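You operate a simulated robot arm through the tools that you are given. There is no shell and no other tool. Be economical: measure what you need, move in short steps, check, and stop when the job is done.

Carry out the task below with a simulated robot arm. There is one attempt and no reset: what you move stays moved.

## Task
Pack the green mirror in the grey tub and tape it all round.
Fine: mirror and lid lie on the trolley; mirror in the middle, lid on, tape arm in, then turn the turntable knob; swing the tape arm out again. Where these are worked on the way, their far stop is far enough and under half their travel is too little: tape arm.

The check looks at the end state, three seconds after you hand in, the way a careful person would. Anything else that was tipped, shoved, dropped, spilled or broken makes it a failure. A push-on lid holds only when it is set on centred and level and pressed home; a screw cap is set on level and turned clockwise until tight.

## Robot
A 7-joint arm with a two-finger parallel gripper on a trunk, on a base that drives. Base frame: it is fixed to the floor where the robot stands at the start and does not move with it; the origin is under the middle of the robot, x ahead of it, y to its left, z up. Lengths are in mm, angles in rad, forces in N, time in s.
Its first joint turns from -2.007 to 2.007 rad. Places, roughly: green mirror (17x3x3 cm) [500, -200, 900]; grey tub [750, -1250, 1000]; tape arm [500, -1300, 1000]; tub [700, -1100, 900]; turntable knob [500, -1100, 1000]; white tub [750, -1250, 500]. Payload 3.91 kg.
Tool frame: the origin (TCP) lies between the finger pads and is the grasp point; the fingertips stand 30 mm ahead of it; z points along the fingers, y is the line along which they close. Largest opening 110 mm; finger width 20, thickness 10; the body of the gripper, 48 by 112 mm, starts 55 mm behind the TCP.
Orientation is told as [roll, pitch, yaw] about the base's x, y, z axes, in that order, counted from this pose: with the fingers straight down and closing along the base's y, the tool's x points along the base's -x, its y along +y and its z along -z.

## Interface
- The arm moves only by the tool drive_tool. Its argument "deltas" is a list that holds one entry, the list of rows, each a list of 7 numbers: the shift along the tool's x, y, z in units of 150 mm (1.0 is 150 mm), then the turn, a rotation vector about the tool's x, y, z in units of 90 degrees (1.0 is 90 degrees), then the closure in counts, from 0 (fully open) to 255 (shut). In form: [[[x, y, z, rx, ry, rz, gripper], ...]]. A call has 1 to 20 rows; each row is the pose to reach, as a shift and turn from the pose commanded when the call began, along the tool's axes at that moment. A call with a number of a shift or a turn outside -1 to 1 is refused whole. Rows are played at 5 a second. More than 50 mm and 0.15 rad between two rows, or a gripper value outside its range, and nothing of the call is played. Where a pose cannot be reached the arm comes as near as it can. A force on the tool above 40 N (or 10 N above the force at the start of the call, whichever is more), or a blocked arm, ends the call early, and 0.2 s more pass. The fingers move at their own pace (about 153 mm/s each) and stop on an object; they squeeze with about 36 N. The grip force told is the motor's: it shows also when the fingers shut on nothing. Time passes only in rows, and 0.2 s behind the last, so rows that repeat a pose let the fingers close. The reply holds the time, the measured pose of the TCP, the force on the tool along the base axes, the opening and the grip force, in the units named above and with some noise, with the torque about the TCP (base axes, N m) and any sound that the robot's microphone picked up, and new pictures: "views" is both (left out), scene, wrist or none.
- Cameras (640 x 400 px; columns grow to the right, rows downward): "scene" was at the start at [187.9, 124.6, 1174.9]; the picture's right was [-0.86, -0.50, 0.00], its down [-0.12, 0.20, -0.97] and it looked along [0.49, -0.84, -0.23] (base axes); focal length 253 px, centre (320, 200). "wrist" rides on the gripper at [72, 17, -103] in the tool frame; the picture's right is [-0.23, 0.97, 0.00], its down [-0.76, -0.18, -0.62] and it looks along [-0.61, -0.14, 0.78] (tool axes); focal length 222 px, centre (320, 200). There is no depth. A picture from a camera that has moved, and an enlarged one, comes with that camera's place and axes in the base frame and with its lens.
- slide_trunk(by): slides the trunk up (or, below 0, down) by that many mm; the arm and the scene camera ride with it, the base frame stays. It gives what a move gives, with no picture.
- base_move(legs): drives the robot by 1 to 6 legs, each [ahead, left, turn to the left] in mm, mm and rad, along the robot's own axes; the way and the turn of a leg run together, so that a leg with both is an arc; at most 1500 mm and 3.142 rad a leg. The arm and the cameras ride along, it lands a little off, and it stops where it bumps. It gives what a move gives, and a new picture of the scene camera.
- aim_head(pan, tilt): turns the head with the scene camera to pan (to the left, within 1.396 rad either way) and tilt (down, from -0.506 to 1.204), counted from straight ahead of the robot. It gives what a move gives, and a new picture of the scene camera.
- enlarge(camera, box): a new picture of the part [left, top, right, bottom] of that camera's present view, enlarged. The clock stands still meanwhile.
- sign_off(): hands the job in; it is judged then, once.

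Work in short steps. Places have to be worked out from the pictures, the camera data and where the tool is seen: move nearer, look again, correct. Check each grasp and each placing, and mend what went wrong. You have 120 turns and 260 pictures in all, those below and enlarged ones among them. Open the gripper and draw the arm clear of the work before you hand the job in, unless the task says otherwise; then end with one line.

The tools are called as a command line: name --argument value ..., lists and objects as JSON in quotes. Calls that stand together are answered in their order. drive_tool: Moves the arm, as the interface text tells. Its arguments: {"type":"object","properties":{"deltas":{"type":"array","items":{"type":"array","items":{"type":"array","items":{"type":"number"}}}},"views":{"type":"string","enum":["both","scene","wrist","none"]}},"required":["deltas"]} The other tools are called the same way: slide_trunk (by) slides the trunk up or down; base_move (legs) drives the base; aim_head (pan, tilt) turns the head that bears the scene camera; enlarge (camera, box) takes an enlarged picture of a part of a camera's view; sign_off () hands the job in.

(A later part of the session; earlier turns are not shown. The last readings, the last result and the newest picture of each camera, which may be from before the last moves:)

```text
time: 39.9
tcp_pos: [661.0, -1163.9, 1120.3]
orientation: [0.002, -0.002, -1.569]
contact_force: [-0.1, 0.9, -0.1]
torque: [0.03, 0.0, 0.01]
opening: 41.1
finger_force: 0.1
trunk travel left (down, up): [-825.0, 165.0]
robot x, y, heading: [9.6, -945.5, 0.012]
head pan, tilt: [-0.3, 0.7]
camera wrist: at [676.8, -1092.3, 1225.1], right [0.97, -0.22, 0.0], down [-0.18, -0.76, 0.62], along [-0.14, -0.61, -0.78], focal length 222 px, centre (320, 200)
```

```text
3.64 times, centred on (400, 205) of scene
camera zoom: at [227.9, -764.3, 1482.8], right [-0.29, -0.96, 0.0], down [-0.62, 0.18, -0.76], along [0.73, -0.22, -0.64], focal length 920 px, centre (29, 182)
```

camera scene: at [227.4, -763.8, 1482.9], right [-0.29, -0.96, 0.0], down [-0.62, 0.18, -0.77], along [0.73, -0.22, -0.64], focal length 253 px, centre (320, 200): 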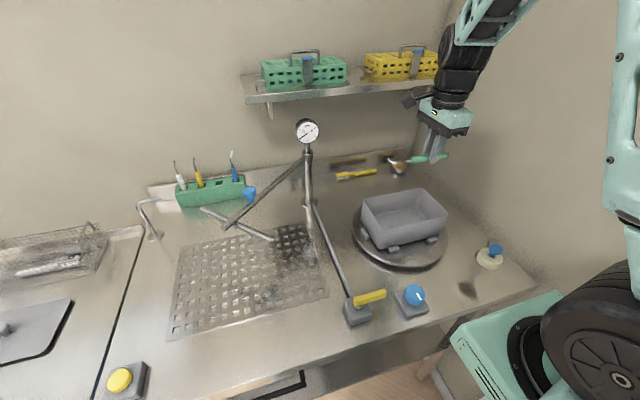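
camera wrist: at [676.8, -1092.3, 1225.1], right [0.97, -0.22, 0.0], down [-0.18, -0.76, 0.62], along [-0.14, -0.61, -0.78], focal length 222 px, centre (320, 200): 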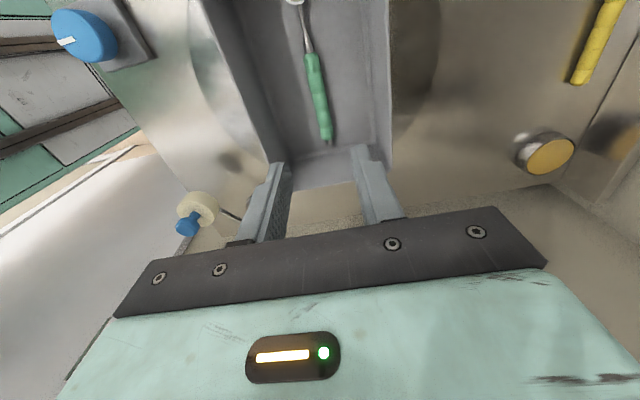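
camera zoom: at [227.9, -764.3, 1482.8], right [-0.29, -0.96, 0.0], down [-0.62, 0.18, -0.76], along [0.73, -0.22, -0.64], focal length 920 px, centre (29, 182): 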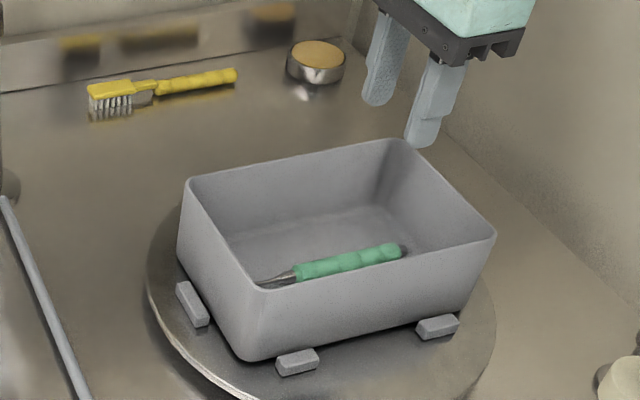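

Mirror lies centred in the tub. Now retract for the lid: back to x≈480, y≈-960, z≈1200.

drive_tool --deltas '[[[0, 0, -0.3, 0, 0, 0, 160], [0.2, -0.2, -0.5, 0, 0, 0, 160], [0.4, -0.4, -0.55, 0, 0, 0, 160], [0.6, -0.6, -0.55, 0, 0, 0, 160], [0.8, -0.8, -0.55, 0, 0, 0, 160], [1, -1, -0.55, 0, 0, 0, 160]]]' --views "none"

drive_tool --deltas '[[[0.2, -0.15, 0, 0, 0, 0, 100], [0.4, -0.25, 0, 0, 0, 0, 100]]]' --views "none"

base_move --legs '[[-5, 740, 0]]'

```text
refused: row 2 steps farther than a row can; nothing moved
```

```text
time: 40.5
tcp_pos: [623.5, -1104.6, 1119.9]
orientation: [0.004, -0.004, -1.567]
contact_force: [-0.1, 0.2, -0.6]
torque: [0.03, 0.0, 0.03]
opening: 67.0
finger_force: 0.1
trunk travel left (down, up): [-825.0, 165.0]
robot x, y, heading: [9.7, -946.6, 0.007]
head pan, tilt: [-0.3, 0.7]
```

```text
time: 42.8
tcp_pos: [618.2, -783.1, 1119.9]
orientation: [0.009, -0.019, -1.571]
contact_force: [-1.2, -2.9, 1.9]
torque: [-0.02, 0.07, 0.1]
opening: 67.0
finger_force: 0.1
trunk travel left (down, up): [-825.0, 165.0]
robot x, y, heading: [6.4, -612.2, 0.015]
head pan, tilt: [-0.3, 0.7]
stopped in leg 1: the force on the tool passed its limit (the readings are from after the stop); the commanded pose is now the measured one
camera scene: at [221.9, -433.5, 1482.7], right [-0.29, -0.96, 0.0], down [-0.62, 0.18, -0.76], along [0.73, -0.22, -0.64], focal length 253 px, centre (320, 200)
```

scene: 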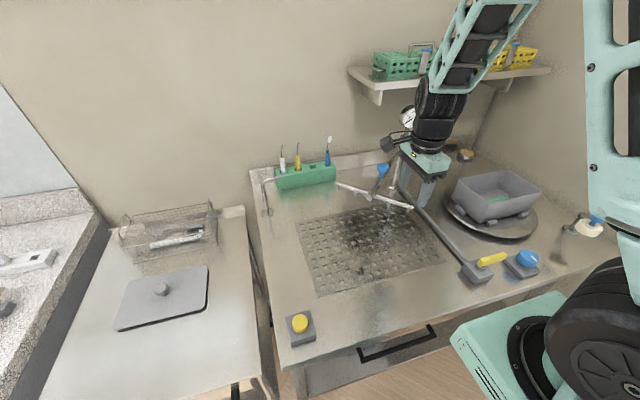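

My batching was a mistake: the tool touched the spray bar. I inspect before moving anything.

enlarge --camera "scene" --box '[320, 90, 480, 240]'

drive_tool --deltas '[[[-0.05, 0, 0, 0, 0, 0, 100], [-0.1, 0, 0, 0, 0, 0, 100]]]'

```text
2.67 times, centred on (400, 165) of scene
camera zoom: at [221.9, -433.5, 1482.7], right [-0.29, -0.96, 0.0], down [-0.62, 0.18, -0.76], along [0.73, -0.22, -0.64], focal length 675 px, centre (107, 293)
```

zoom: 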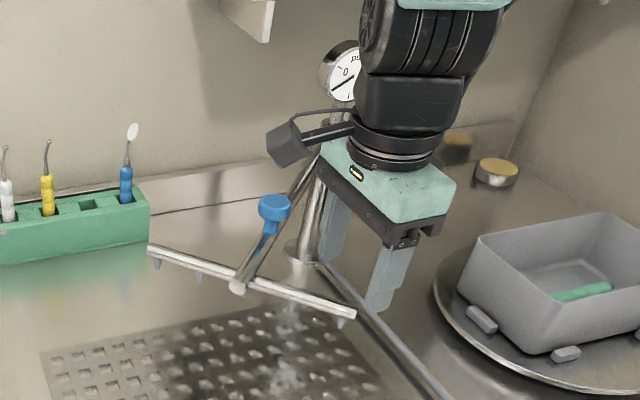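

```text
time: 43.4
tcp_pos: [617.7, -797.4, 1121.5]
orientation: [0.008, -0.019, -1.568]
contact_force: [-0.1, 0.5, 0.6]
torque: [-0.01, 0.04, -0.01]
opening: 66.9
finger_force: 0.1
trunk travel left (down, up): [-825.0, 165.0]
robot x, y, heading: [3.5, -615.7, 0.011]
head pan, tilt: [-0.3, 0.7]
camera scene: at [222.0, -433.0, 1482.8], right [-0.29, -0.96, 0.0], down [-0.62, 0.18, -0.76], along [0.73, -0.22, -0.64], focal length 253 px, centre (320, 200)
camera wrist: at [634.0, -723.5, 1224.5], right [0.97, -0.22, 0.01], down [-0.18, -0.75, 0.64], along [-0.13, -0.62, -0.77], focal length 222 px, centre (320, 200)
```

scene: 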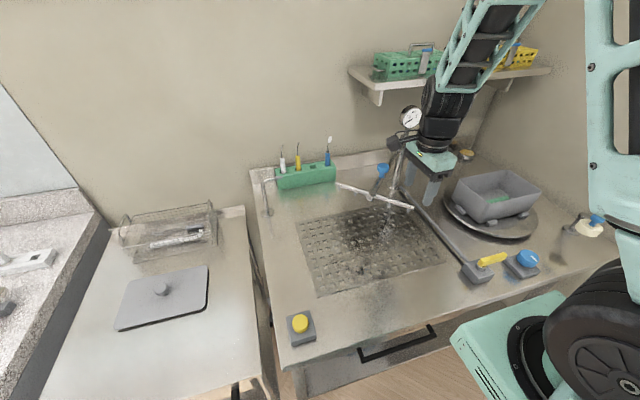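
wrist: 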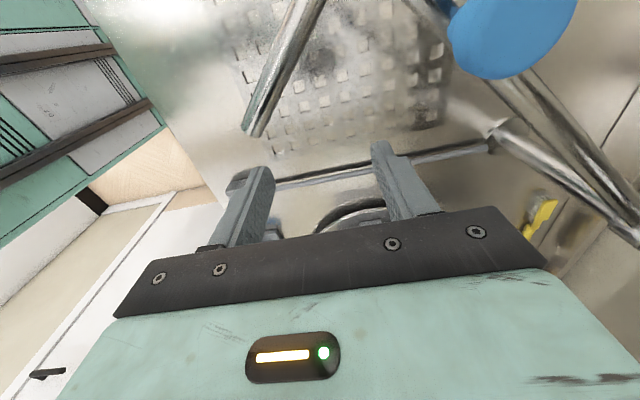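

Bar-end and lever positions compute to the same places as before within a few mm, so it seems undisturbed. Rise straight up, then retract in x.

drive_tool --deltas '[[[0, 0, -0.25, 0, 0, 0, 100], [0, 0, -0.55, 0, 0, 0, 100], [0, 0, -0.85, 0, 0, 0, 100], [0, -0.25, -0.9, 0, 0, 0, 100], [0, -0.55, -0.9, 0, 0, 0, 100], [0, -0.8, -0.9, 0, 0, 0, 100]]]' --views "none"

```text
time: 44.8
tcp_pos: [496.6, -795.8, 1254.5]
orientation: [0.011, -0.018, -1.566]
contact_force: [-0.3, 0.2, -1.0]
torque: [-0.03, 0.05, 0.0]
opening: 67.2
finger_force: 0.0
trunk travel left (down, up): [-825.0, 165.0]
robot x, y, heading: [2.7, -611.5, 0.01]
head pan, tilt: [-0.3, 0.7]
```

Clear now at z 1254, x 497. Drive left to the trolley and compare the spray bar with the earlier picture from the same spot.

base_move --legs '[[0, 370, 0]]'

aim_head --pan -0.2 --tilt 0.7

```text
time: 47.2
tcp_pos: [492.8, -426.6, 1255.3]
orientation: [0.008, -0.018, -1.57]
contact_force: [-0.2, 0.3, -0.2]
torque: [-0.01, 0.01, 0.01]
opening: 67.0
finger_force: 0.1
trunk travel left (down, up): [-825.0, 165.0]
robot x, y, heading: [-3.9, -246.4, 0.008]
head pan, tilt: [-0.3, 0.7]
camera scene: at [218.8, -63.4, 1482.9], right [-0.29, -0.96, 0.0], down [-0.62, 0.19, -0.76], along [0.73, -0.22, -0.64], focal length 253 px, centre (320, 200)
```

scene: 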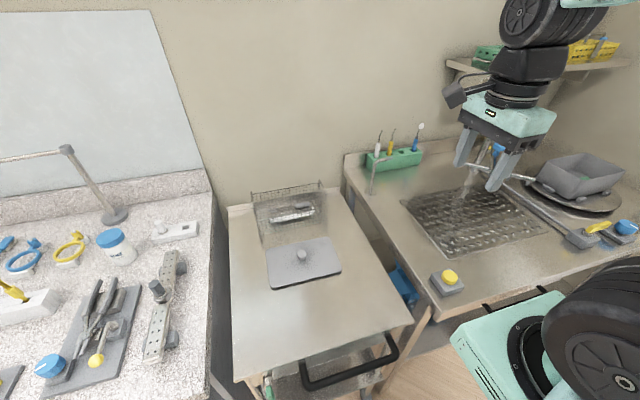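

```text
time: 47.8
tcp_pos: [493.8, -425.6, 1255.1]
orientation: [0.009, -0.017, -1.572]
contact_force: [-0.3, 0.2, 0.6]
torque: [0.0, -0.02, 0.04]
opening: 66.7
finger_force: 0.0
trunk travel left (down, up): [-825.0, 165.0]
robot x, y, heading: [-4.4, -245.3, 0.012]
head pan, tilt: [-0.201, 0.7]
camera scene: at [220.8, -55.1, 1482.9], right [-0.19, -0.98, 0.0], down [-0.63, 0.12, -0.76], along [0.75, -0.15, -0.64], focal length 253 px, centre (320, 200)
```

scene: 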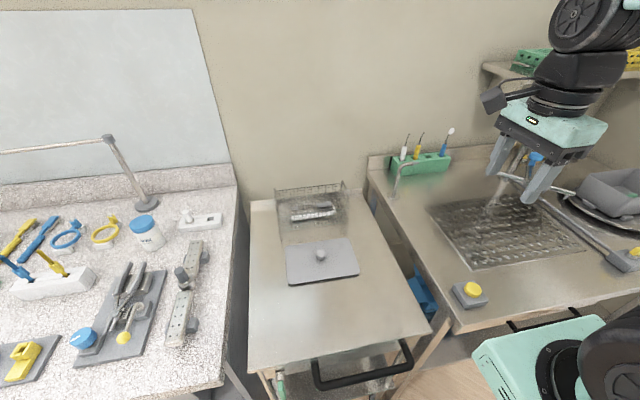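

Now measure the lid: enlarge it.

enlarge --camera "scene" --box '[270, 220, 380, 300]'

drive_tool --deltas '[[[0.22, 0.19, 0.05, 0.0115, -0.006, 0, 100], [0.44, 0.38, 0.1, 0.0115, -0.006, 0, 60], [0.66, 0.58, 0.15, 0.0115, -0.006, 0, 60], [0.88, 0.75, 0.2, 0.0115, -0.006, 0, 60]]]' --views "wrist"

```text
5.00 times, centred on (325, 260) of scene
camera zoom: at [220.8, -55.1, 1482.9], right [-0.19, -0.98, 0.0], down [-0.63, 0.12, -0.76], along [0.75, -0.15, -0.64], focal length 1265 px, centre (295, -100)
```

zoom: 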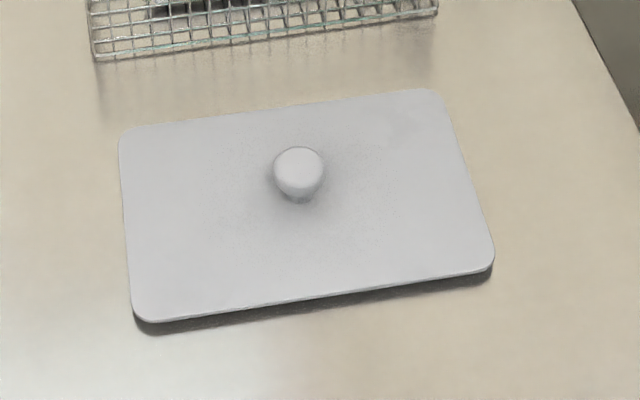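

```text
time: 48.8
tcp_pos: [606.5, -295.4, 1223.0]
orientation: [-0.009, -0.028, -1.57]
contact_force: [-0.7, -0.6, -0.1]
torque: [0.01, 0.01, -0.02]
opening: 84.3
finger_force: 0.0
trunk travel left (down, up): [-825.0, 165.0]
robot x, y, heading: [-2.0, -241.7, 0.014]
head pan, tilt: [-0.201, 0.7]
camera wrist: at [623.1, -219.6, 1325.6], right [0.97, -0.23, 0.0], down [-0.17, -0.74, 0.64], along [-0.15, -0.63, -0.76], focal length 222 px, centre (320, 200)
```

wrist: 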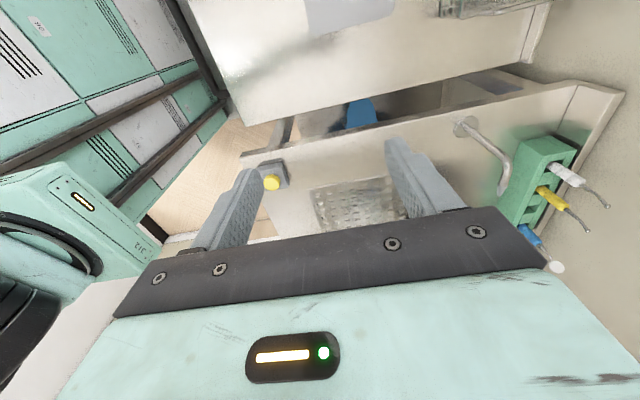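

Lid: centre/knob ≈ (671,-148), knob top z≈901, plate z≈872, ~130×199, yaw ≈ -0.03. Moving above it, levelling the tool and matching the yaw.

drive_tool --deltas '[[[0.2, 0.08, 0.19, -0.006, 0.018, 0.018, 60], [0.4, 0.17, 0.38, -0.006, 0.018, 0.018, 60], [0.6, 0.26, 0.57, -0.006, 0.018, 0.018, 60], [0.8, 0.35, 0.76, -0.006, 0.018, 0.018, 60], [0.98, 0.43, 0.95, -0.006, 0.018, 0.018, 60]]]' --views "wrist"

```text
time: 50.0
tcp_pos: [668.7, -152.3, 1076.2]
orientation: [0.002, 0.002, -1.601]
contact_force: [0.4, -0.1, 0.9]
torque: [0.05, 0.01, 0.02]
opening: 83.9
finger_force: 0.0
trunk travel left (down, up): [-825.0, 165.0]
robot x, y, heading: [-0.1, -244.8, 0.005]
head pan, tilt: [-0.201, 0.7]
camera wrist: at [686.8, -79.9, 1181.1], right [0.97, -0.26, 0.0], down [-0.2, -0.76, 0.62], along [-0.16, -0.6, -0.78], focal length 222 px, centre (320, 200)
```

wrist: 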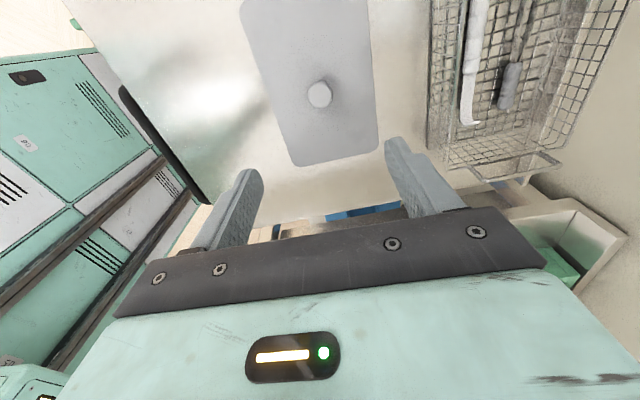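

Knob seen at ≈(669,-144). Descend with a small y correction to just above it.

drive_tool --deltas '[[[0.02, 0.01, 0.3, 0, 0, 0, 60], [0.04, 0.01, 0.6, 0, 0, 0, 60], [0.04, 0.01, 0.8, 0, 0, 0, 60]]]' --views "wrist"

enlarge --camera "scene" --box '[270, 210, 380, 300]'

```text
time: 50.8
tcp_pos: [670.4, -143.7, 955.4]
orientation: [0.001, 0.003, -1.601]
contact_force: [-0.3, -0.4, 0.2]
torque: [0.02, -0.02, -0.02]
opening: 84.2
finger_force: 0.1
trunk travel left (down, up): [-825.0, 165.0]
robot x, y, heading: [-5.4, -249.4, 0.005]
head pan, tilt: [-0.201, 0.7]
camera wrist: at [688.8, -72.7, 1060.9], right [0.97, -0.25, 0.0], down [-0.2, -0.76, 0.62], along [-0.16, -0.6, -0.78], focal length 222 px, centre (320, 200)
```

wrist: 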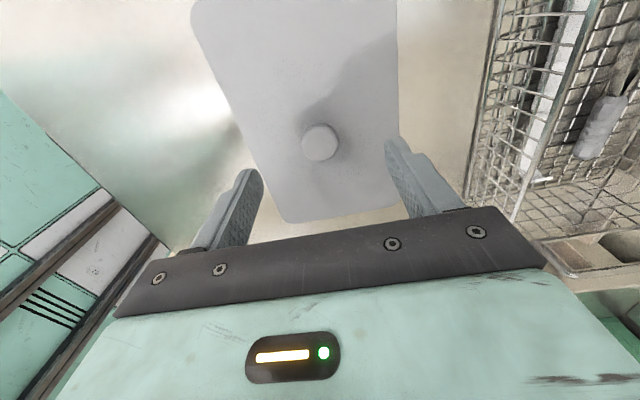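

```text
4.44 times, centred on (325, 255) of scene
camera zoom: at [220.6, -55.2, 1483.0], right [-0.19, -0.98, 0.0], down [-0.63, 0.12, -0.77], along [0.75, -0.15, -0.64], focal length 1125 px, centre (298, -44)
```

zoom: 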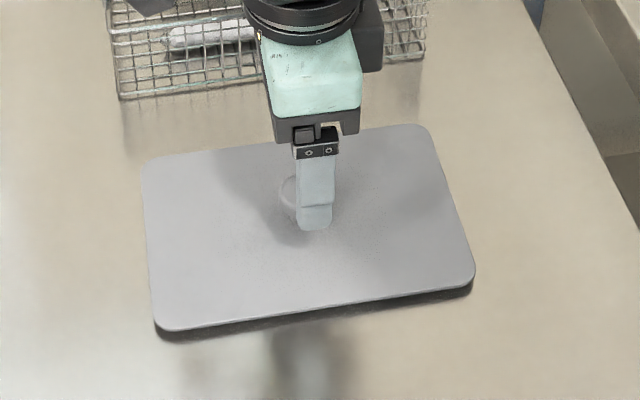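

Knob ≈ (671,-141). Lower to the knob, tips staying just above the plate.

drive_tool --deltas '[[[0.017, 0.007, 0.12, 0, 0, 0, 90], [0.017, 0.007, 0.24, 0, 0, 0, 90], [0.017, 0.007, 0.31, 0, 0, 0, 90]]]' --views "wrist"

enlarge --camera "scene" --box '[270, 210, 380, 300]'

```text
time: 51.6
tcp_pos: [671.5, -142.6, 910.3]
orientation: [0.0, 0.0, -1.599]
contact_force: [0.0, 0.0, 0.8]
torque: [0.02, -0.02, -0.03]
opening: 71.1
finger_force: 0.0
trunk travel left (down, up): [-825.0, 165.0]
robot x, y, heading: [-3.2, -243.3, 0.011]
head pan, tilt: [-0.201, 0.7]
camera wrist: at [690.1, -70.7, 1014.2], right [0.97, -0.25, 0.0], down [-0.2, -0.76, 0.62], along [-0.16, -0.6, -0.78], focal length 222 px, centre (320, 200)
```

wrist: 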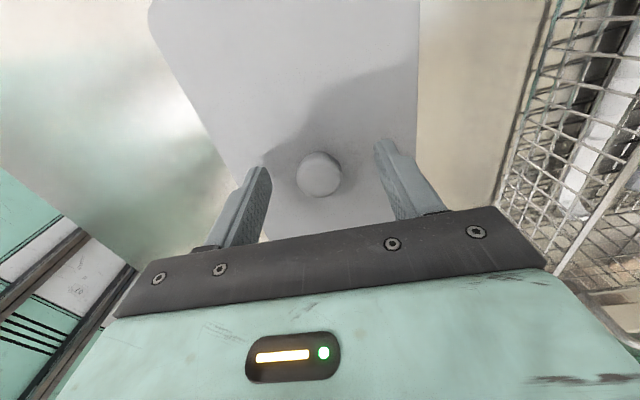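

```text
4.44 times, centred on (325, 255) of scene
camera zoom: at [220.8, -55.1, 1482.9], right [-0.19, -0.98, 0.0], down [-0.63, 0.12, -0.76], along [0.75, -0.15, -0.64], focal length 1125 px, centre (298, -44)
```

zoom: 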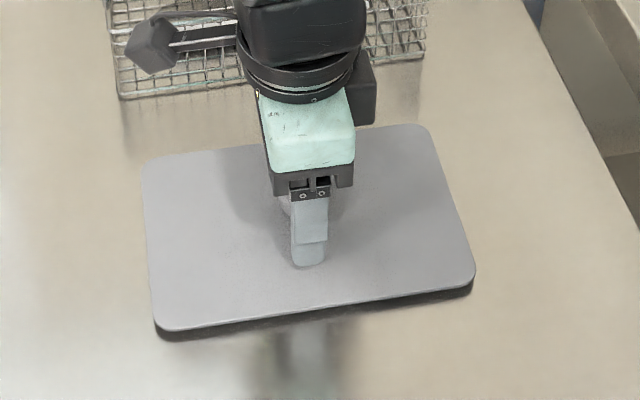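

Aligned within ~2 mm. Lower 4 mm and close on the knob.

drive_tool --deltas '[[[0.01, 0, 0.027, 0, 0, 0, 90], [0.01, 0, 0.027, 0, 0, 0, 255], [0.01, 0, 0.027, 0, 0, 0, 255], [0.01, 0, 0.027, 0, 0, 0, 255]]]' --views "wrist"

```text
time: 52.6
tcp_pos: [671.5, -140.8, 906.7]
orientation: [0.0, 0.002, -1.599]
contact_force: [0.6, -0.2, -0.5]
torque: [-0.01, -0.04, -0.02]
opening: 28.5
finger_force: 35.7
trunk travel left (down, up): [-825.0, 165.0]
robot x, y, heading: [-2.4, -243.8, 0.01]
head pan, tilt: [-0.201, 0.7]
camera wrist: at [690.6, -69.1, 1010.5], right [0.97, -0.25, 0.0], down [-0.2, -0.76, 0.62], along [-0.16, -0.6, -0.78], focal length 222 px, centre (320, 200)
```

wrist: 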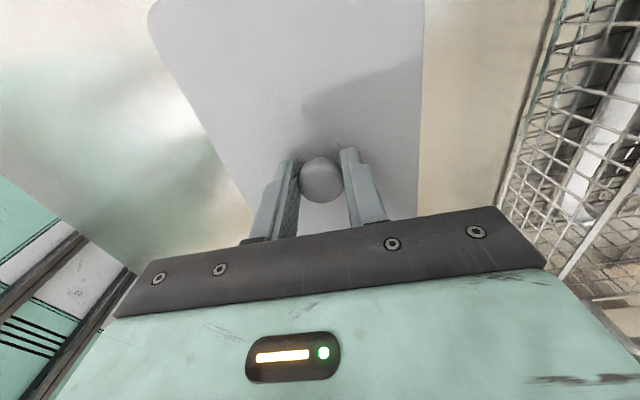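

Knob gripped (28.5 mm). Lift slowly and check.

drive_tool --deltas '[[[0, 0, -0.05, 0, 0, 0, 255], [0, 0, -0.15, 0, 0, 0, 255], [0, 0, -0.3, 0, 0, 0, 255], [0, 0, -0.5, 0, 0, 0, 255]]]' --views "both"

```text
time: 53.6
tcp_pos: [671.1, -143.1, 980.8]
orientation: [0.001, 0.001, -1.599]
contact_force: [0.3, 0.5, -1.1]
torque: [-0.01, 0.02, 0.03]
opening: 28.6
finger_force: 35.8
trunk travel left (down, up): [-825.0, 165.0]
robot x, y, heading: [-1.0, -243.7, 0.011]
head pan, tilt: [-0.201, 0.7]
camera scene: at [221.2, -54.9, 1482.8], right [-0.19, -0.98, 0.0], down [-0.63, 0.12, -0.76], along [0.75, -0.15, -0.64], focal length 253 px, centre (320, 200)
camera wrist: at [690.0, -69.8, 1085.3], right [0.97, -0.25, 0.0], down [-0.2, -0.76, 0.62], along [-0.16, -0.6, -0.78], focal length 222 px, centre (320, 200)
```

scene: 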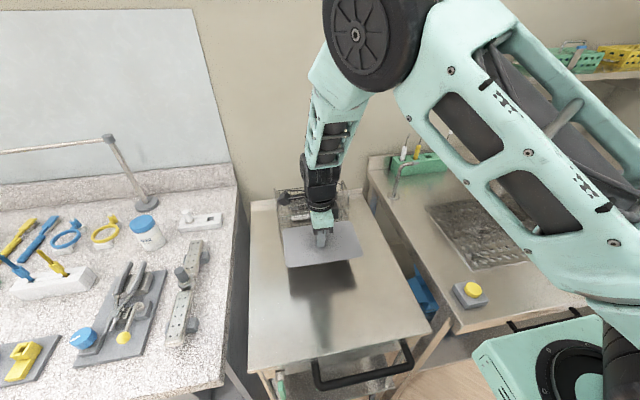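
wrist: 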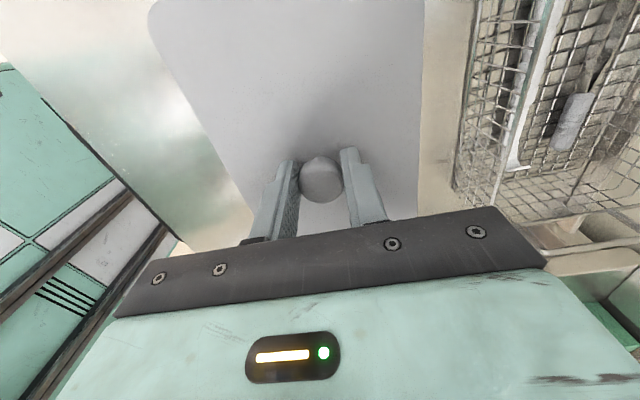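

Lid is held level. Raise and retract in two steps.

drive_tool --deltas '[[[0, 0, -0.3, 0, 0, 0, 255], [0, -0.1, -0.6, 0, 0, 0, 255], [0, -0.35, -0.8, 0, 0, 0, 255], [0, -0.6, -0.95, 0, 0, 0, 255]]]' --views "none"

drive_tool --deltas '[[[0, -0.25, -0.2, 0, 0, 0, 255], [0, -0.45, -0.4, 0, 0, 0, 255], [0, -0.67, -0.65, 0, 0, 0, 255]]]' --views "scene"

```text
time: 54.6
tcp_pos: [582.4, -139.4, 1124.1]
orientation: [0.0, 0.001, -1.598]
contact_force: [0.6, -0.3, -0.8]
torque: [0.01, 0.03, 0.0]
opening: 28.4
finger_force: 35.9
trunk travel left (down, up): [-825.0, 165.0]
robot x, y, heading: [-1.9, -243.7, 0.011]
head pan, tilt: [-0.201, 0.7]
```

```text
time: 55.4
tcp_pos: [480.9, -135.4, 1220.2]
orientation: [0.0, -0.001, -1.598]
contact_force: [-0.5, 0.9, 0.0]
torque: [0.02, 0.0, 0.01]
opening: 28.6
finger_force: 35.8
trunk travel left (down, up): [-825.0, 165.0]
robot x, y, heading: [0.9, -244.1, 0.007]
head pan, tilt: [-0.201, 0.7]
camera scene: at [221.5, -54.5, 1482.7], right [-0.19, -0.98, 0.0], down [-0.63, 0.12, -0.76], along [0.75, -0.15, -0.64], focal length 253 px, centre (320, 200)
```

scene: 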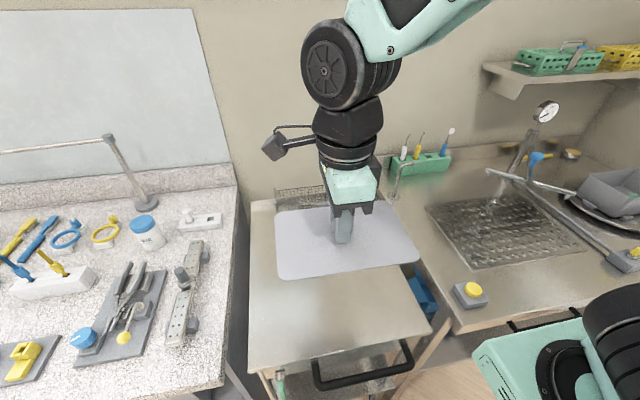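

The spray bar matches the earlier picture exactly, so it was unharmed. Drive right with the lid.

base_move --legs '[[0, -740, 0]]'

aim_head --pan -0.3 --tilt 0.75

```text
time: 59.5
tcp_pos: [486.8, -890.0, 1220.5]
orientation: [0.001, 0.001, -1.6]
contact_force: [-0.3, -0.3, -1.1]
torque: [-0.04, -0.02, -0.01]
opening: 28.7
finger_force: 35.9
trunk travel left (down, up): [-825.0, 165.0]
robot x, y, heading: [4.0, -999.8, 0.006]
head pan, tilt: [-0.201, 0.7]
camera scene: at [227.1, -808.4, 1482.9], right [-0.19, -0.98, 0.0], down [-0.63, 0.12, -0.76], along [0.75, -0.15, -0.64], focal length 253 px, centre (320, 200)
```

scene: 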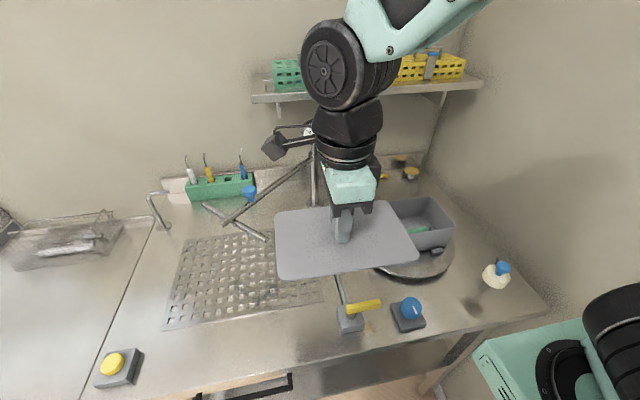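

```text
time: 60.2
tcp_pos: [487.3, -889.8, 1219.8]
orientation: [-0.001, 0.0, -1.601]
contact_force: [0.1, 0.7, -1.0]
torque: [0.01, 0.0, -0.04]
opening: 28.3
finger_force: 35.8
trunk travel left (down, up): [-825.0, 165.0]
robot x, y, heading: [7.8, -996.3, 0.009]
head pan, tilt: [-0.3, 0.75]
camera scene: at [223.1, -816.0, 1478.6], right [-0.29, -0.96, 0.0], down [-0.65, 0.2, -0.73], along [0.7, -0.21, -0.68], focal length 253 px, centre (320, 200)
```

scene: 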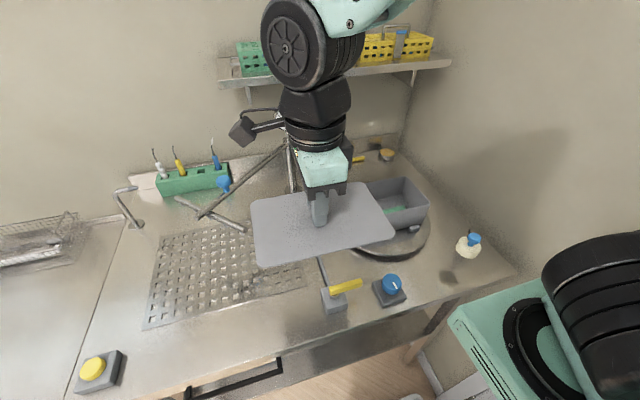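

Carry the lid diagonally over the tub in two steps, turning yaw to −π/2.

drive_tool --deltas '[[[-0.2, 0.15, 0, 0, 0, 0, 255], [-0.4, 0.3, 0, 0, 0, -0.01, 255], [-0.6, 0.45, 0, 0, 0, -0.019, 255], [-0.815, 0.608, 0, 0, 0, -0.019, 255]]]' --views "none"

drive_tool --deltas '[[[-0.2, 0.15, 0.05, 0, 0, 0, 255], [-0.4, 0.3, 0.1, 0, 0, 0, 255], [-0.6, 0.45, 0.2, 0, 0, 0, 255], [-0.84, 0.58, 0.3, 0, 0, 0, 255]]]'

```text
time: 61.2
tcp_pos: [574.7, -1014.9, 1219.9]
orientation: [0.003, -0.001, -1.568]
contact_force: [-0.6, -0.2, -0.4]
torque: [-0.04, 0.01, 0.01]
opening: 28.6
finger_force: 36.2
trunk travel left (down, up): [-825.0, 165.0]
robot x, y, heading: [5.2, -1003.9, 0.007]
head pan, tilt: [-0.3, 0.75]
```

```text
time: 62.2
tcp_pos: [661.5, -1140.8, 1173.7]
orientation: [0.001, 0.0, -1.571]
contact_force: [-1.5, 0.4, -1.6]
torque: [0.01, -0.01, -0.01]
opening: 28.4
finger_force: 35.6
trunk travel left (down, up): [-825.0, 165.0]
robot x, y, heading: [2.8, -998.8, 0.005]
head pan, tilt: [-0.3, 0.75]
camera scene: at [222.7, -815.7, 1478.7], right [-0.29, -0.96, 0.0], down [-0.65, 0.2, -0.73], along [0.7, -0.21, -0.68], focal length 253 px, centre (320, 200)
camera wrist: at [677.8, -1067.9, 1279.4], right [0.97, -0.23, 0.0], down [-0.18, -0.76, 0.62], along [-0.14, -0.61, -0.78], focal length 222 px, centre (320, 200)
```

scene: 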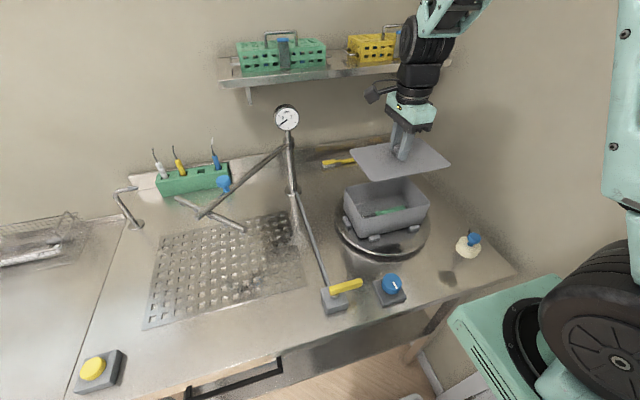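
wrist: 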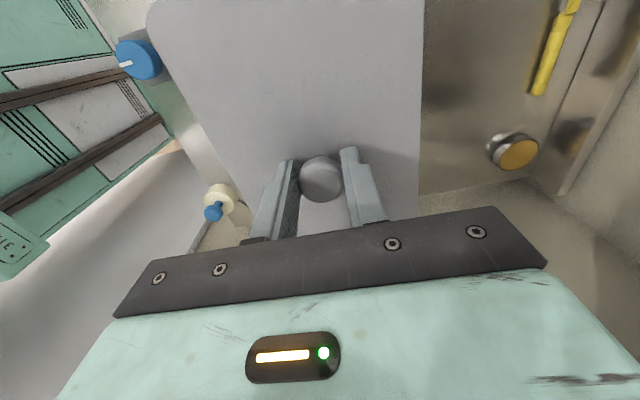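

Above the tub. Enlarge to compare lid corners and tub rim corners.

enlarge --camera "scene" --box '[325, 130, 465, 260]'

```text
3.08 times, centred on (395, 195) of scene
camera zoom: at [222.7, -815.7, 1478.7], right [-0.29, -0.96, 0.0], down [-0.65, 0.2, -0.73], along [0.7, -0.21, -0.68], focal length 778 px, centre (89, 215)
```

zoom: 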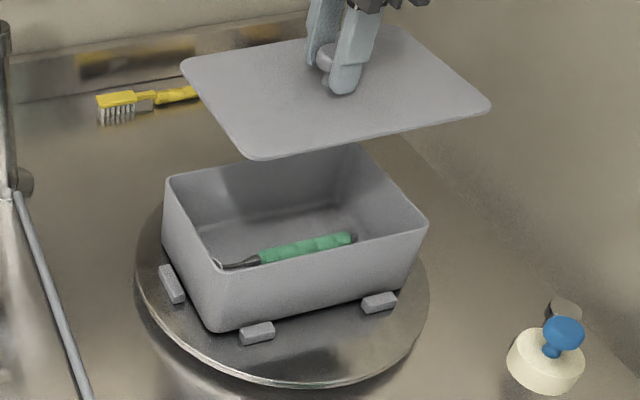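

Lower to ~25 mm above the rim for a close comparison.

drive_tool --deltas '[[[0, 0, 0.2, 0, 0, 0, 255], [0, 0, 0.4, 0, 0, 0, 255], [0, 0, 0.62, 0, 0, 0, 255], [0, 0, 0.62, 0, 0, 0, 255]]]' --views "wrist"

enlarge --camera "scene" --box '[325, 140, 465, 260]'

```text
time: 63.2
tcp_pos: [660.7, -1140.2, 1081.7]
orientation: [0.002, 0.002, -1.568]
contact_force: [0.0, 0.2, 0.0]
torque: [-0.01, 0.0, -0.01]
opening: 28.5
finger_force: 36.3
trunk travel left (down, up): [-825.0, 165.0]
robot x, y, heading: [4.0, -999.9, 0.005]
head pan, tilt: [-0.3, 0.75]
camera wrist: at [677.6, -1067.4, 1185.8], right [0.97, -0.23, 0.0], down [-0.18, -0.76, 0.62], along [-0.14, -0.61, -0.78], focal length 222 px, centre (320, 200)
```

wrist: 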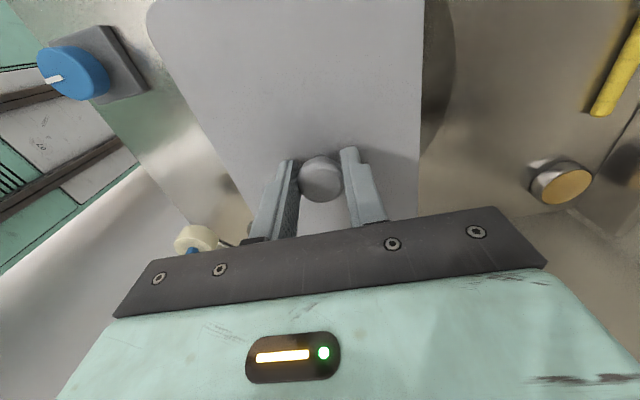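

```text
3.33 times, centred on (395, 200) of scene
camera zoom: at [223.1, -816.1, 1478.6], right [-0.29, -0.96, 0.0], down [-0.65, 0.2, -0.73], along [0.7, -0.21, -0.68], focal length 843 px, centre (70, 200)
```

zoom: 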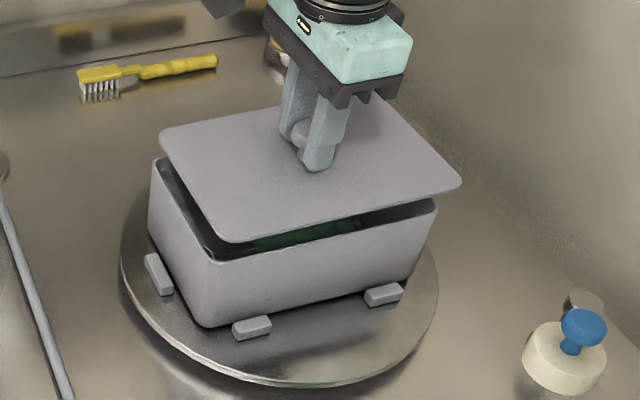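

Comparing in the same view, the lid needs about +4 in x and +7 in y. Shift and lower 15 mm, then recheck.

drive_tool --deltas '[[[0.045, 0.022, 0, 0, 0, 0, 255], [0.045, 0.022, 0.1, 0, 0, 0, 255], [0.045, 0.022, 0.1, 0, 0, 0, 255]]]' --views "wrist"

enlarge --camera "scene" --box '[335, 155, 445, 255]'

```text
time: 64.0
tcp_pos: [664.1, -1132.5, 1065.8]
orientation: [0.002, -0.001, -1.569]
contact_force: [-0.7, 0.7, -0.7]
torque: [-0.01, 0.01, 0.04]
opening: 28.7
finger_force: 36.4
trunk travel left (down, up): [-825.0, 165.0]
robot x, y, heading: [3.8, -997.0, 0.007]
head pan, tilt: [-0.3, 0.75]
camera wrist: at [681.6, -1060.6, 1171.3], right [0.97, -0.23, 0.0], down [-0.18, -0.76, 0.62], along [-0.14, -0.61, -0.78], focal length 222 px, centre (320, 200)
```

wrist: 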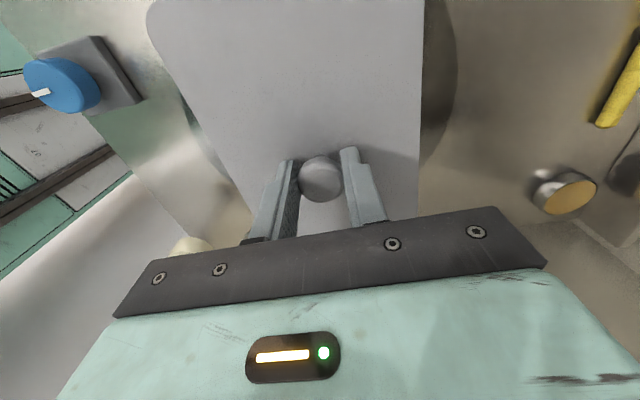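

```text
4.00 times, centred on (390, 205) of scene
camera zoom: at [223.1, -816.1, 1478.6], right [-0.29, -0.96, 0.0], down [-0.65, 0.2, -0.73], along [0.7, -0.21, -0.68], focal length 1012 px, centre (40, 180)
```

zoom: 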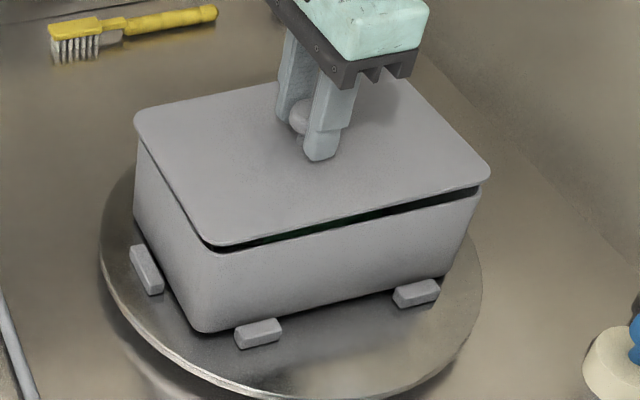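

Alignment looks within ~2 mm. Shift −1 mm in x and lower 9 mm for another look.

drive_tool --deltas '[[[0, -0.007, 0.03, 0, 0, 0, 255], [0, -0.007, 0.06, 0, 0, 0, 255], [0, -0.007, 0.06, 0, 0, 0, 255]]]' --views "none"

enlarge --camera "scene" --box '[335, 160, 445, 255]'

```text
time: 64.8
tcp_pos: [664.2, -1132.3, 1058.5]
orientation: [0.001, 0.002, -1.572]
contact_force: [-0.3, -0.3, -0.3]
torque: [-0.01, 0.01, -0.02]
opening: 28.6
finger_force: 35.9
trunk travel left (down, up): [-825.0, 165.0]
robot x, y, heading: [6.6, -998.4, 0.008]
head pan, tilt: [-0.3, 0.75]
```

```text
4.21 times, centred on (390, 208) of scene
camera zoom: at [223.1, -816.1, 1478.6], right [-0.29, -0.96, 0.0], down [-0.65, 0.2, -0.73], along [0.7, -0.21, -0.68], focal length 1065 px, centre (25, 168)
```

zoom: 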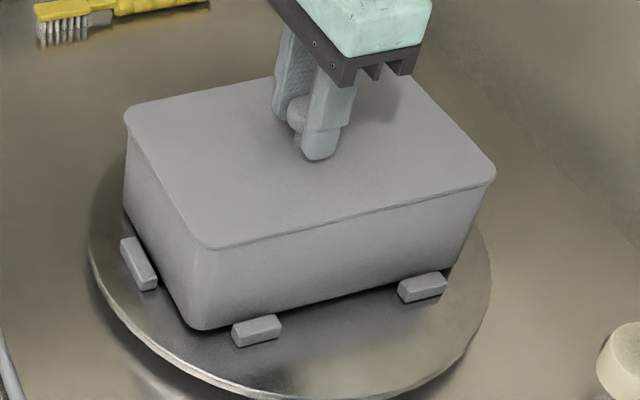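

Nearly seated and well aligned. Shift +1 mm in y, −1 in x and lower until contact.

drive_tool --deltas '[[[0.007, -0.007, 0.013, 0, 0, 0, 255], [0.007, -0.007, 0.027, 0, 0, 0, 255], [0.007, -0.007, 0.04, 0, 0, 0, 255], [0.007, -0.007, 0.053, 0, 0, 0, 255]]]' --views "none"

enlarge --camera "scene" --box '[335, 160, 445, 255]'

```text
time: 65.8
tcp_pos: [663.2, -1131.1, 1051.3]
orientation: [0.006, 0.001, -1.57]
contact_force: [4.0, -1.5, 29.4]
torque: [-0.16, -0.06, 0.01]
opening: 28.5
finger_force: 36.0
trunk travel left (down, up): [-825.0, 165.0]
robot x, y, heading: [3.7, -995.6, 0.01]
head pan, tilt: [-0.3, 0.75]
```

```text
4.21 times, centred on (390, 208) of scene
camera zoom: at [222.1, -815.9, 1478.9], right [-0.29, -0.96, 0.0], down [-0.65, 0.2, -0.73], along [0.7, -0.21, -0.68], focal length 1065 px, centre (25, 168)
```

zoom: 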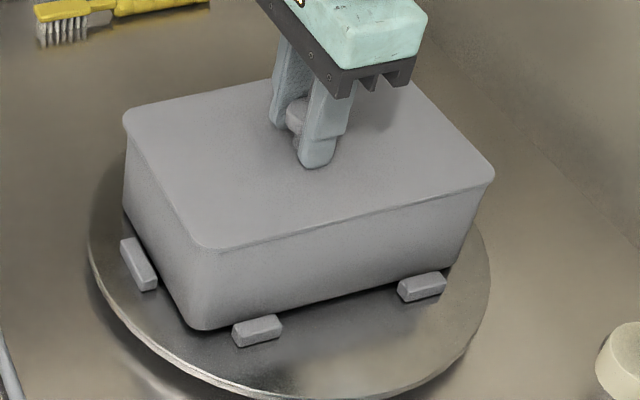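

Contact with 29 N, torques balanced. Press further to push the lid home and watch whether it gives.

drive_tool --deltas '[[[0, 0, 0.01, 0, 0, 0, 255], [0, 0, 0.02, 0, 0, 0, 255], [0, 0, 0.03, 0, 0, 0, 255], [0, 0, 0.04, 0, 0, 0, 255]]]' --views "wrist"

enlarge --camera "scene" --box '[335, 160, 445, 255]'

```text
time: 66.2
tcp_pos: [664.1, -1131.7, 1051.0]
orientation: [0.007, 0.0, -1.572]
contact_force: [-5.1, 0.4, 19.9]
torque: [-0.16, 0.4, -0.03]
opening: 28.6
finger_force: 35.8
trunk travel left (down, up): [-825.0, 165.0]
robot x, y, heading: [3.9, -997.4, 0.009]
head pan, tilt: [-0.3, 0.75]
stopped in row 2: the force on the tool passed its limit (the readings are from after the stop); the commanded pose is now the measured one
camera wrist: at [679.4, -1059.9, 1155.6], right [0.97, -0.23, 0.01], down [-0.18, -0.76, 0.62], along [-0.14, -0.61, -0.78], focal length 222 px, centre (320, 200)
```

wrist: 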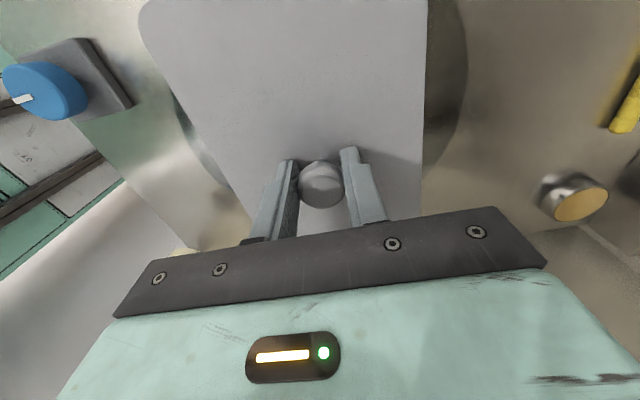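

```text
4.21 times, centred on (390, 208) of scene
camera zoom: at [222.0, -815.9, 1478.5], right [-0.29, -0.96, 0.0], down [-0.65, 0.2, -0.73], along [0.7, -0.21, -0.68], focal length 1065 px, centre (25, 168)
```

zoom: 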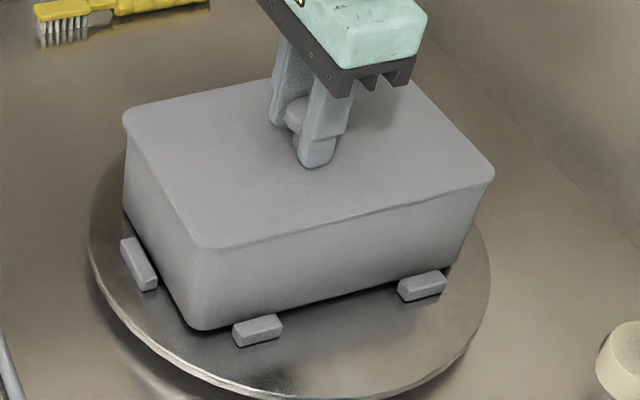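

Held against 40+ N without further travel. Zoom in tightly on the seam.

enlarge --camera "scene" --box '[350, 185, 450, 235]'

```text
6.40 times, centred on (400, 210) of scene
camera zoom: at [222.0, -815.9, 1478.5], right [-0.29, -0.96, 0.0], down [-0.65, 0.2, -0.73], along [0.7, -0.21, -0.68], focal length 1619 px, centre (-192, 136)
```

zoom: 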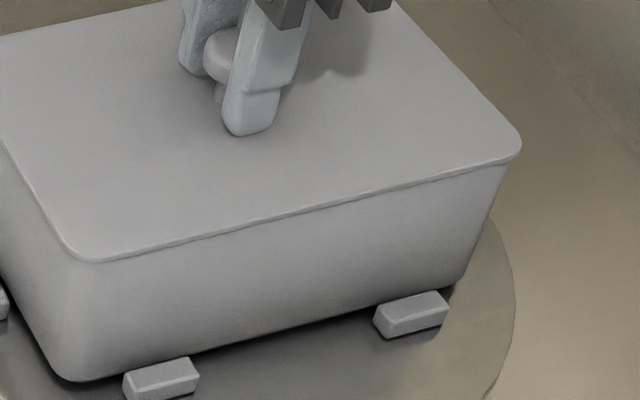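

Seam looks flush. Press once more to the force limit to be sure it's home.

drive_tool --deltas '[[[0, 0, 0.007, 0, 0, 0, 255], [0, 0, 0.01, 0, 0, 0, 255], [0, 0, 0.013, 0, 0, 0, 255], [0, 0, 0.013, 0, 0, 0, 255]]]' --views "none"

```text
time: 66.8
tcp_pos: [663.3, -1131.5, 1050.1]
orientation: [0.009, 0.0, -1.572]
contact_force: [-9.5, 1.4, 24.0]
torque: [-0.17, 0.62, -0.04]
opening: 28.5
finger_force: 35.3
trunk travel left (down, up): [-825.0, 165.0]
robot x, y, heading: [6.5, -1001.5, 0.012]
head pan, tilt: [-0.3, 0.75]
stopped in row 3: the force on the tool passed its limit (the readings are from after the stop); the commanded pose is now the measured one
```

The stop is hard. Release the knob and rise to inspect.

drive_tool --deltas '[[[0, 0, -0.005, 0, 0, 0, 255], [0, 0, -0.005, 0, 0, 0, 130], [0, 0, -0.005, 0, 0, 0, 130], [0, 0, -0.1, 0, 0, 0, 130], [0, 0, -0.3, 0, 0, 0, 130], [0, 0, -0.55, 0, 0, 0, 130]]]' --views "wrist"

enlarge --camera "scene" --box '[335, 160, 445, 255]'

```text
time: 68.2
tcp_pos: [662.9, -1132.6, 1131.8]
orientation: [0.005, 0.003, -1.568]
contact_force: [0.4, 0.6, -0.2]
torque: [-0.05, 0.05, -0.04]
opening: 53.8
finger_force: 0.0
trunk travel left (down, up): [-825.0, 165.0]
robot x, y, heading: [4.2, -998.2, 0.006]
head pan, tilt: [-0.3, 0.75]
camera wrist: at [679.9, -1059.8, 1236.0], right [0.97, -0.23, 0.01], down [-0.18, -0.76, 0.62], along [-0.14, -0.61, -0.78], focal length 222 px, centre (320, 200)
```

wrist: 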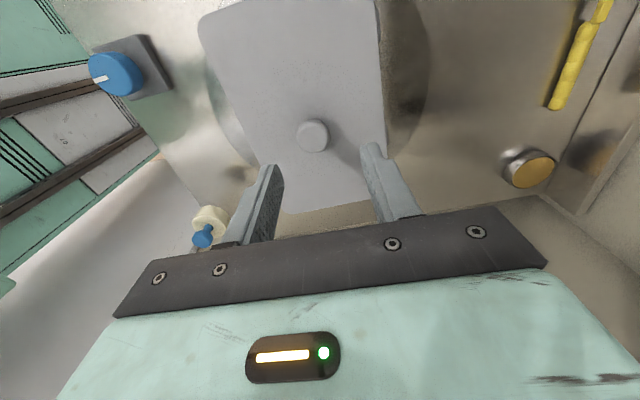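

```text
4.21 times, centred on (390, 208) of scene
camera zoom: at [223.4, -816.1, 1478.5], right [-0.29, -0.96, 0.0], down [-0.65, 0.2, -0.73], along [0.7, -0.21, -0.68], focal length 1065 px, centre (25, 168)
```

zoom: 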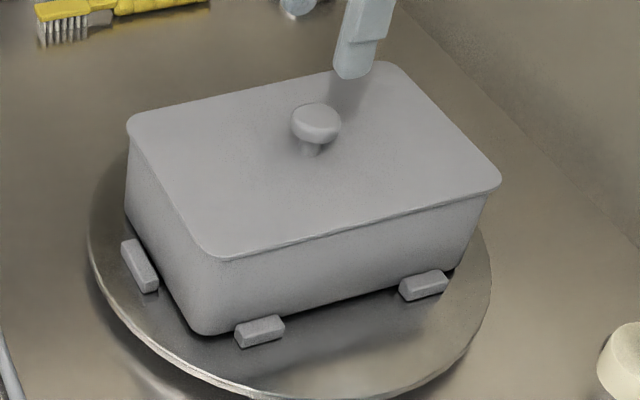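

The lid edge appears to have shifted a little at release; zoom tightly on the seam.

enlarge --camera "scene" --box '[350, 165, 460, 240]'

enlarge --camera "wrist" --box '[180, 0, 440, 220]'

```text
5.33 times, centred on (405, 202) of scene
camera zoom: at [223.4, -816.1, 1478.5], right [-0.29, -0.96, 0.0], down [-0.65, 0.2, -0.73], along [0.7, -0.21, -0.68], focal length 1350 px, centre (-133, 187)
```

zoom: 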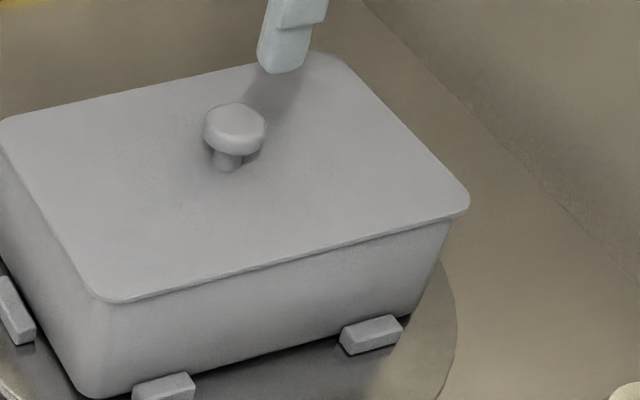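

```text
1.82 times, centred on (310, 110) of wrist
camera zoom: at [679.9, -1059.8, 1236.0], right [0.97, -0.23, 0.01], down [-0.18, -0.76, 0.62], along [-0.14, -0.61, -0.78], focal length 404 px, centre (338, 364)
```

zoom: 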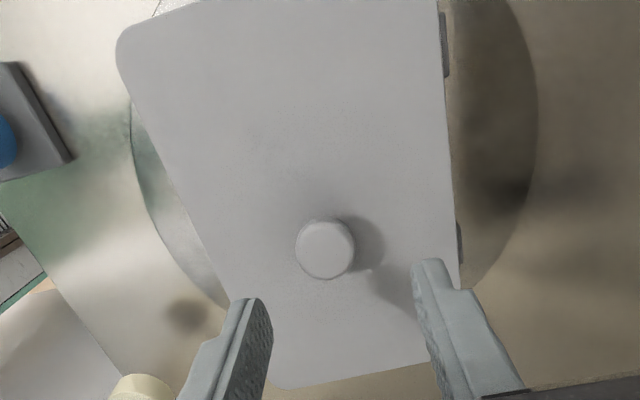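

Measurements show the lid slid about 6 mm toward −x at release (knob ≈ (656,-1136)); tub centre ≈ (662,-1137). It isn't home. I'll regrasp the knob, lift slightly, and set it properly.

drive_tool --deltas '[[[-0.03, -0.043, 0.1, 0, 0, 0, 130], [-0.03, -0.043, 0.3, 0, 0, 0, 130]]]' --views "wrist"

enlarge --camera "wrist" --box '[200, 60, 440, 240]'

```text
time: 68.8
tcp_pos: [657.4, -1138.3, 1085.1]
orientation: [0.008, 0.001, -1.57]
contact_force: [-0.1, -0.4, 0.5]
torque: [0.02, -0.03, 0.01]
opening: 54.0
finger_force: 0.0
trunk travel left (down, up): [-825.0, 165.0]
robot x, y, heading: [5.4, -997.1, 0.01]
head pan, tilt: [-0.3, 0.75]
camera wrist: at [673.0, -1064.9, 1190.9], right [0.97, -0.23, 0.01], down [-0.18, -0.76, 0.62], along [-0.13, -0.61, -0.78], focal length 222 px, centre (320, 200)
```

wrist: 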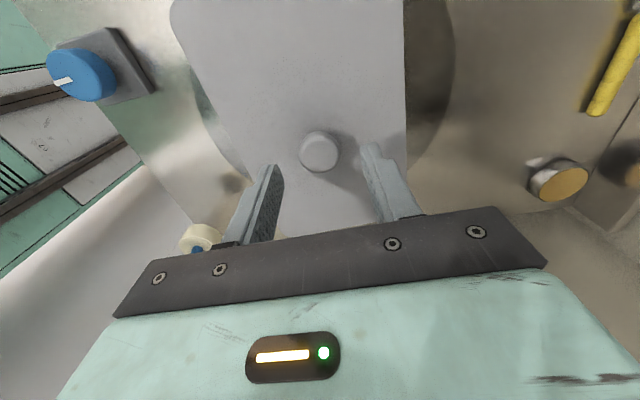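

```text
2.22 times, centred on (320, 150) of wrist
camera zoom: at [673.0, -1064.9, 1190.9], right [0.97, -0.23, 0.01], down [-0.18, -0.76, 0.62], along [-0.13, -0.61, -0.78], focal length 494 px, centre (320, 311)
```

zoom: 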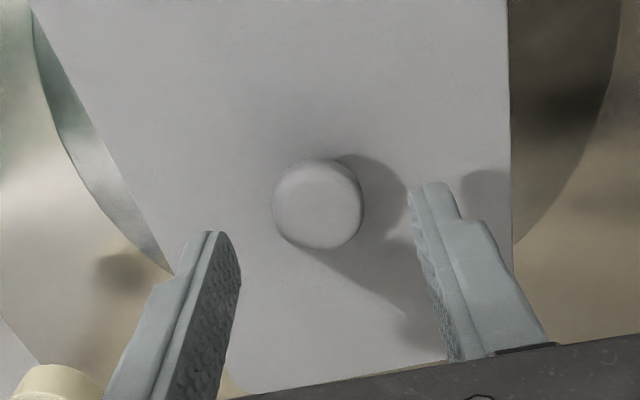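

Knob ≈ (658,-1136). Lower and grip again.

drive_tool --deltas '[[[0.014, 0, 0.1, 0, 0, 0, 130], [0.014, 0, 0.2, 0, 0, 0, 130], [0.014, 0, 0.2, 0, 0, 0, 130]]]' --views "none"

enlarge --camera "scene" --box '[350, 165, 460, 240]'

```text
time: 69.6
tcp_pos: [658.7, -1136.2, 1056.4]
orientation: [0.007, 0.0, -1.57]
contact_force: [0.9, 0.9, 0.5]
torque: [0.01, 0.0, 0.0]
opening: 53.9
finger_force: 0.1
trunk travel left (down, up): [-825.0, 165.0]
robot x, y, heading: [3.7, -1000.2, 0.003]
head pan, tilt: [-0.3, 0.75]
```

```text
5.33 times, centred on (405, 202) of scene
camera zoom: at [223.0, -816.1, 1478.6], right [-0.29, -0.96, 0.0], down [-0.65, 0.2, -0.73], along [0.7, -0.21, -0.68], focal length 1350 px, centre (-133, 187)
```

zoom: 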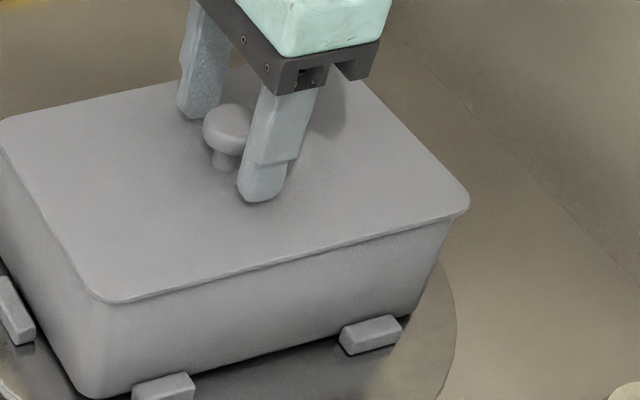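

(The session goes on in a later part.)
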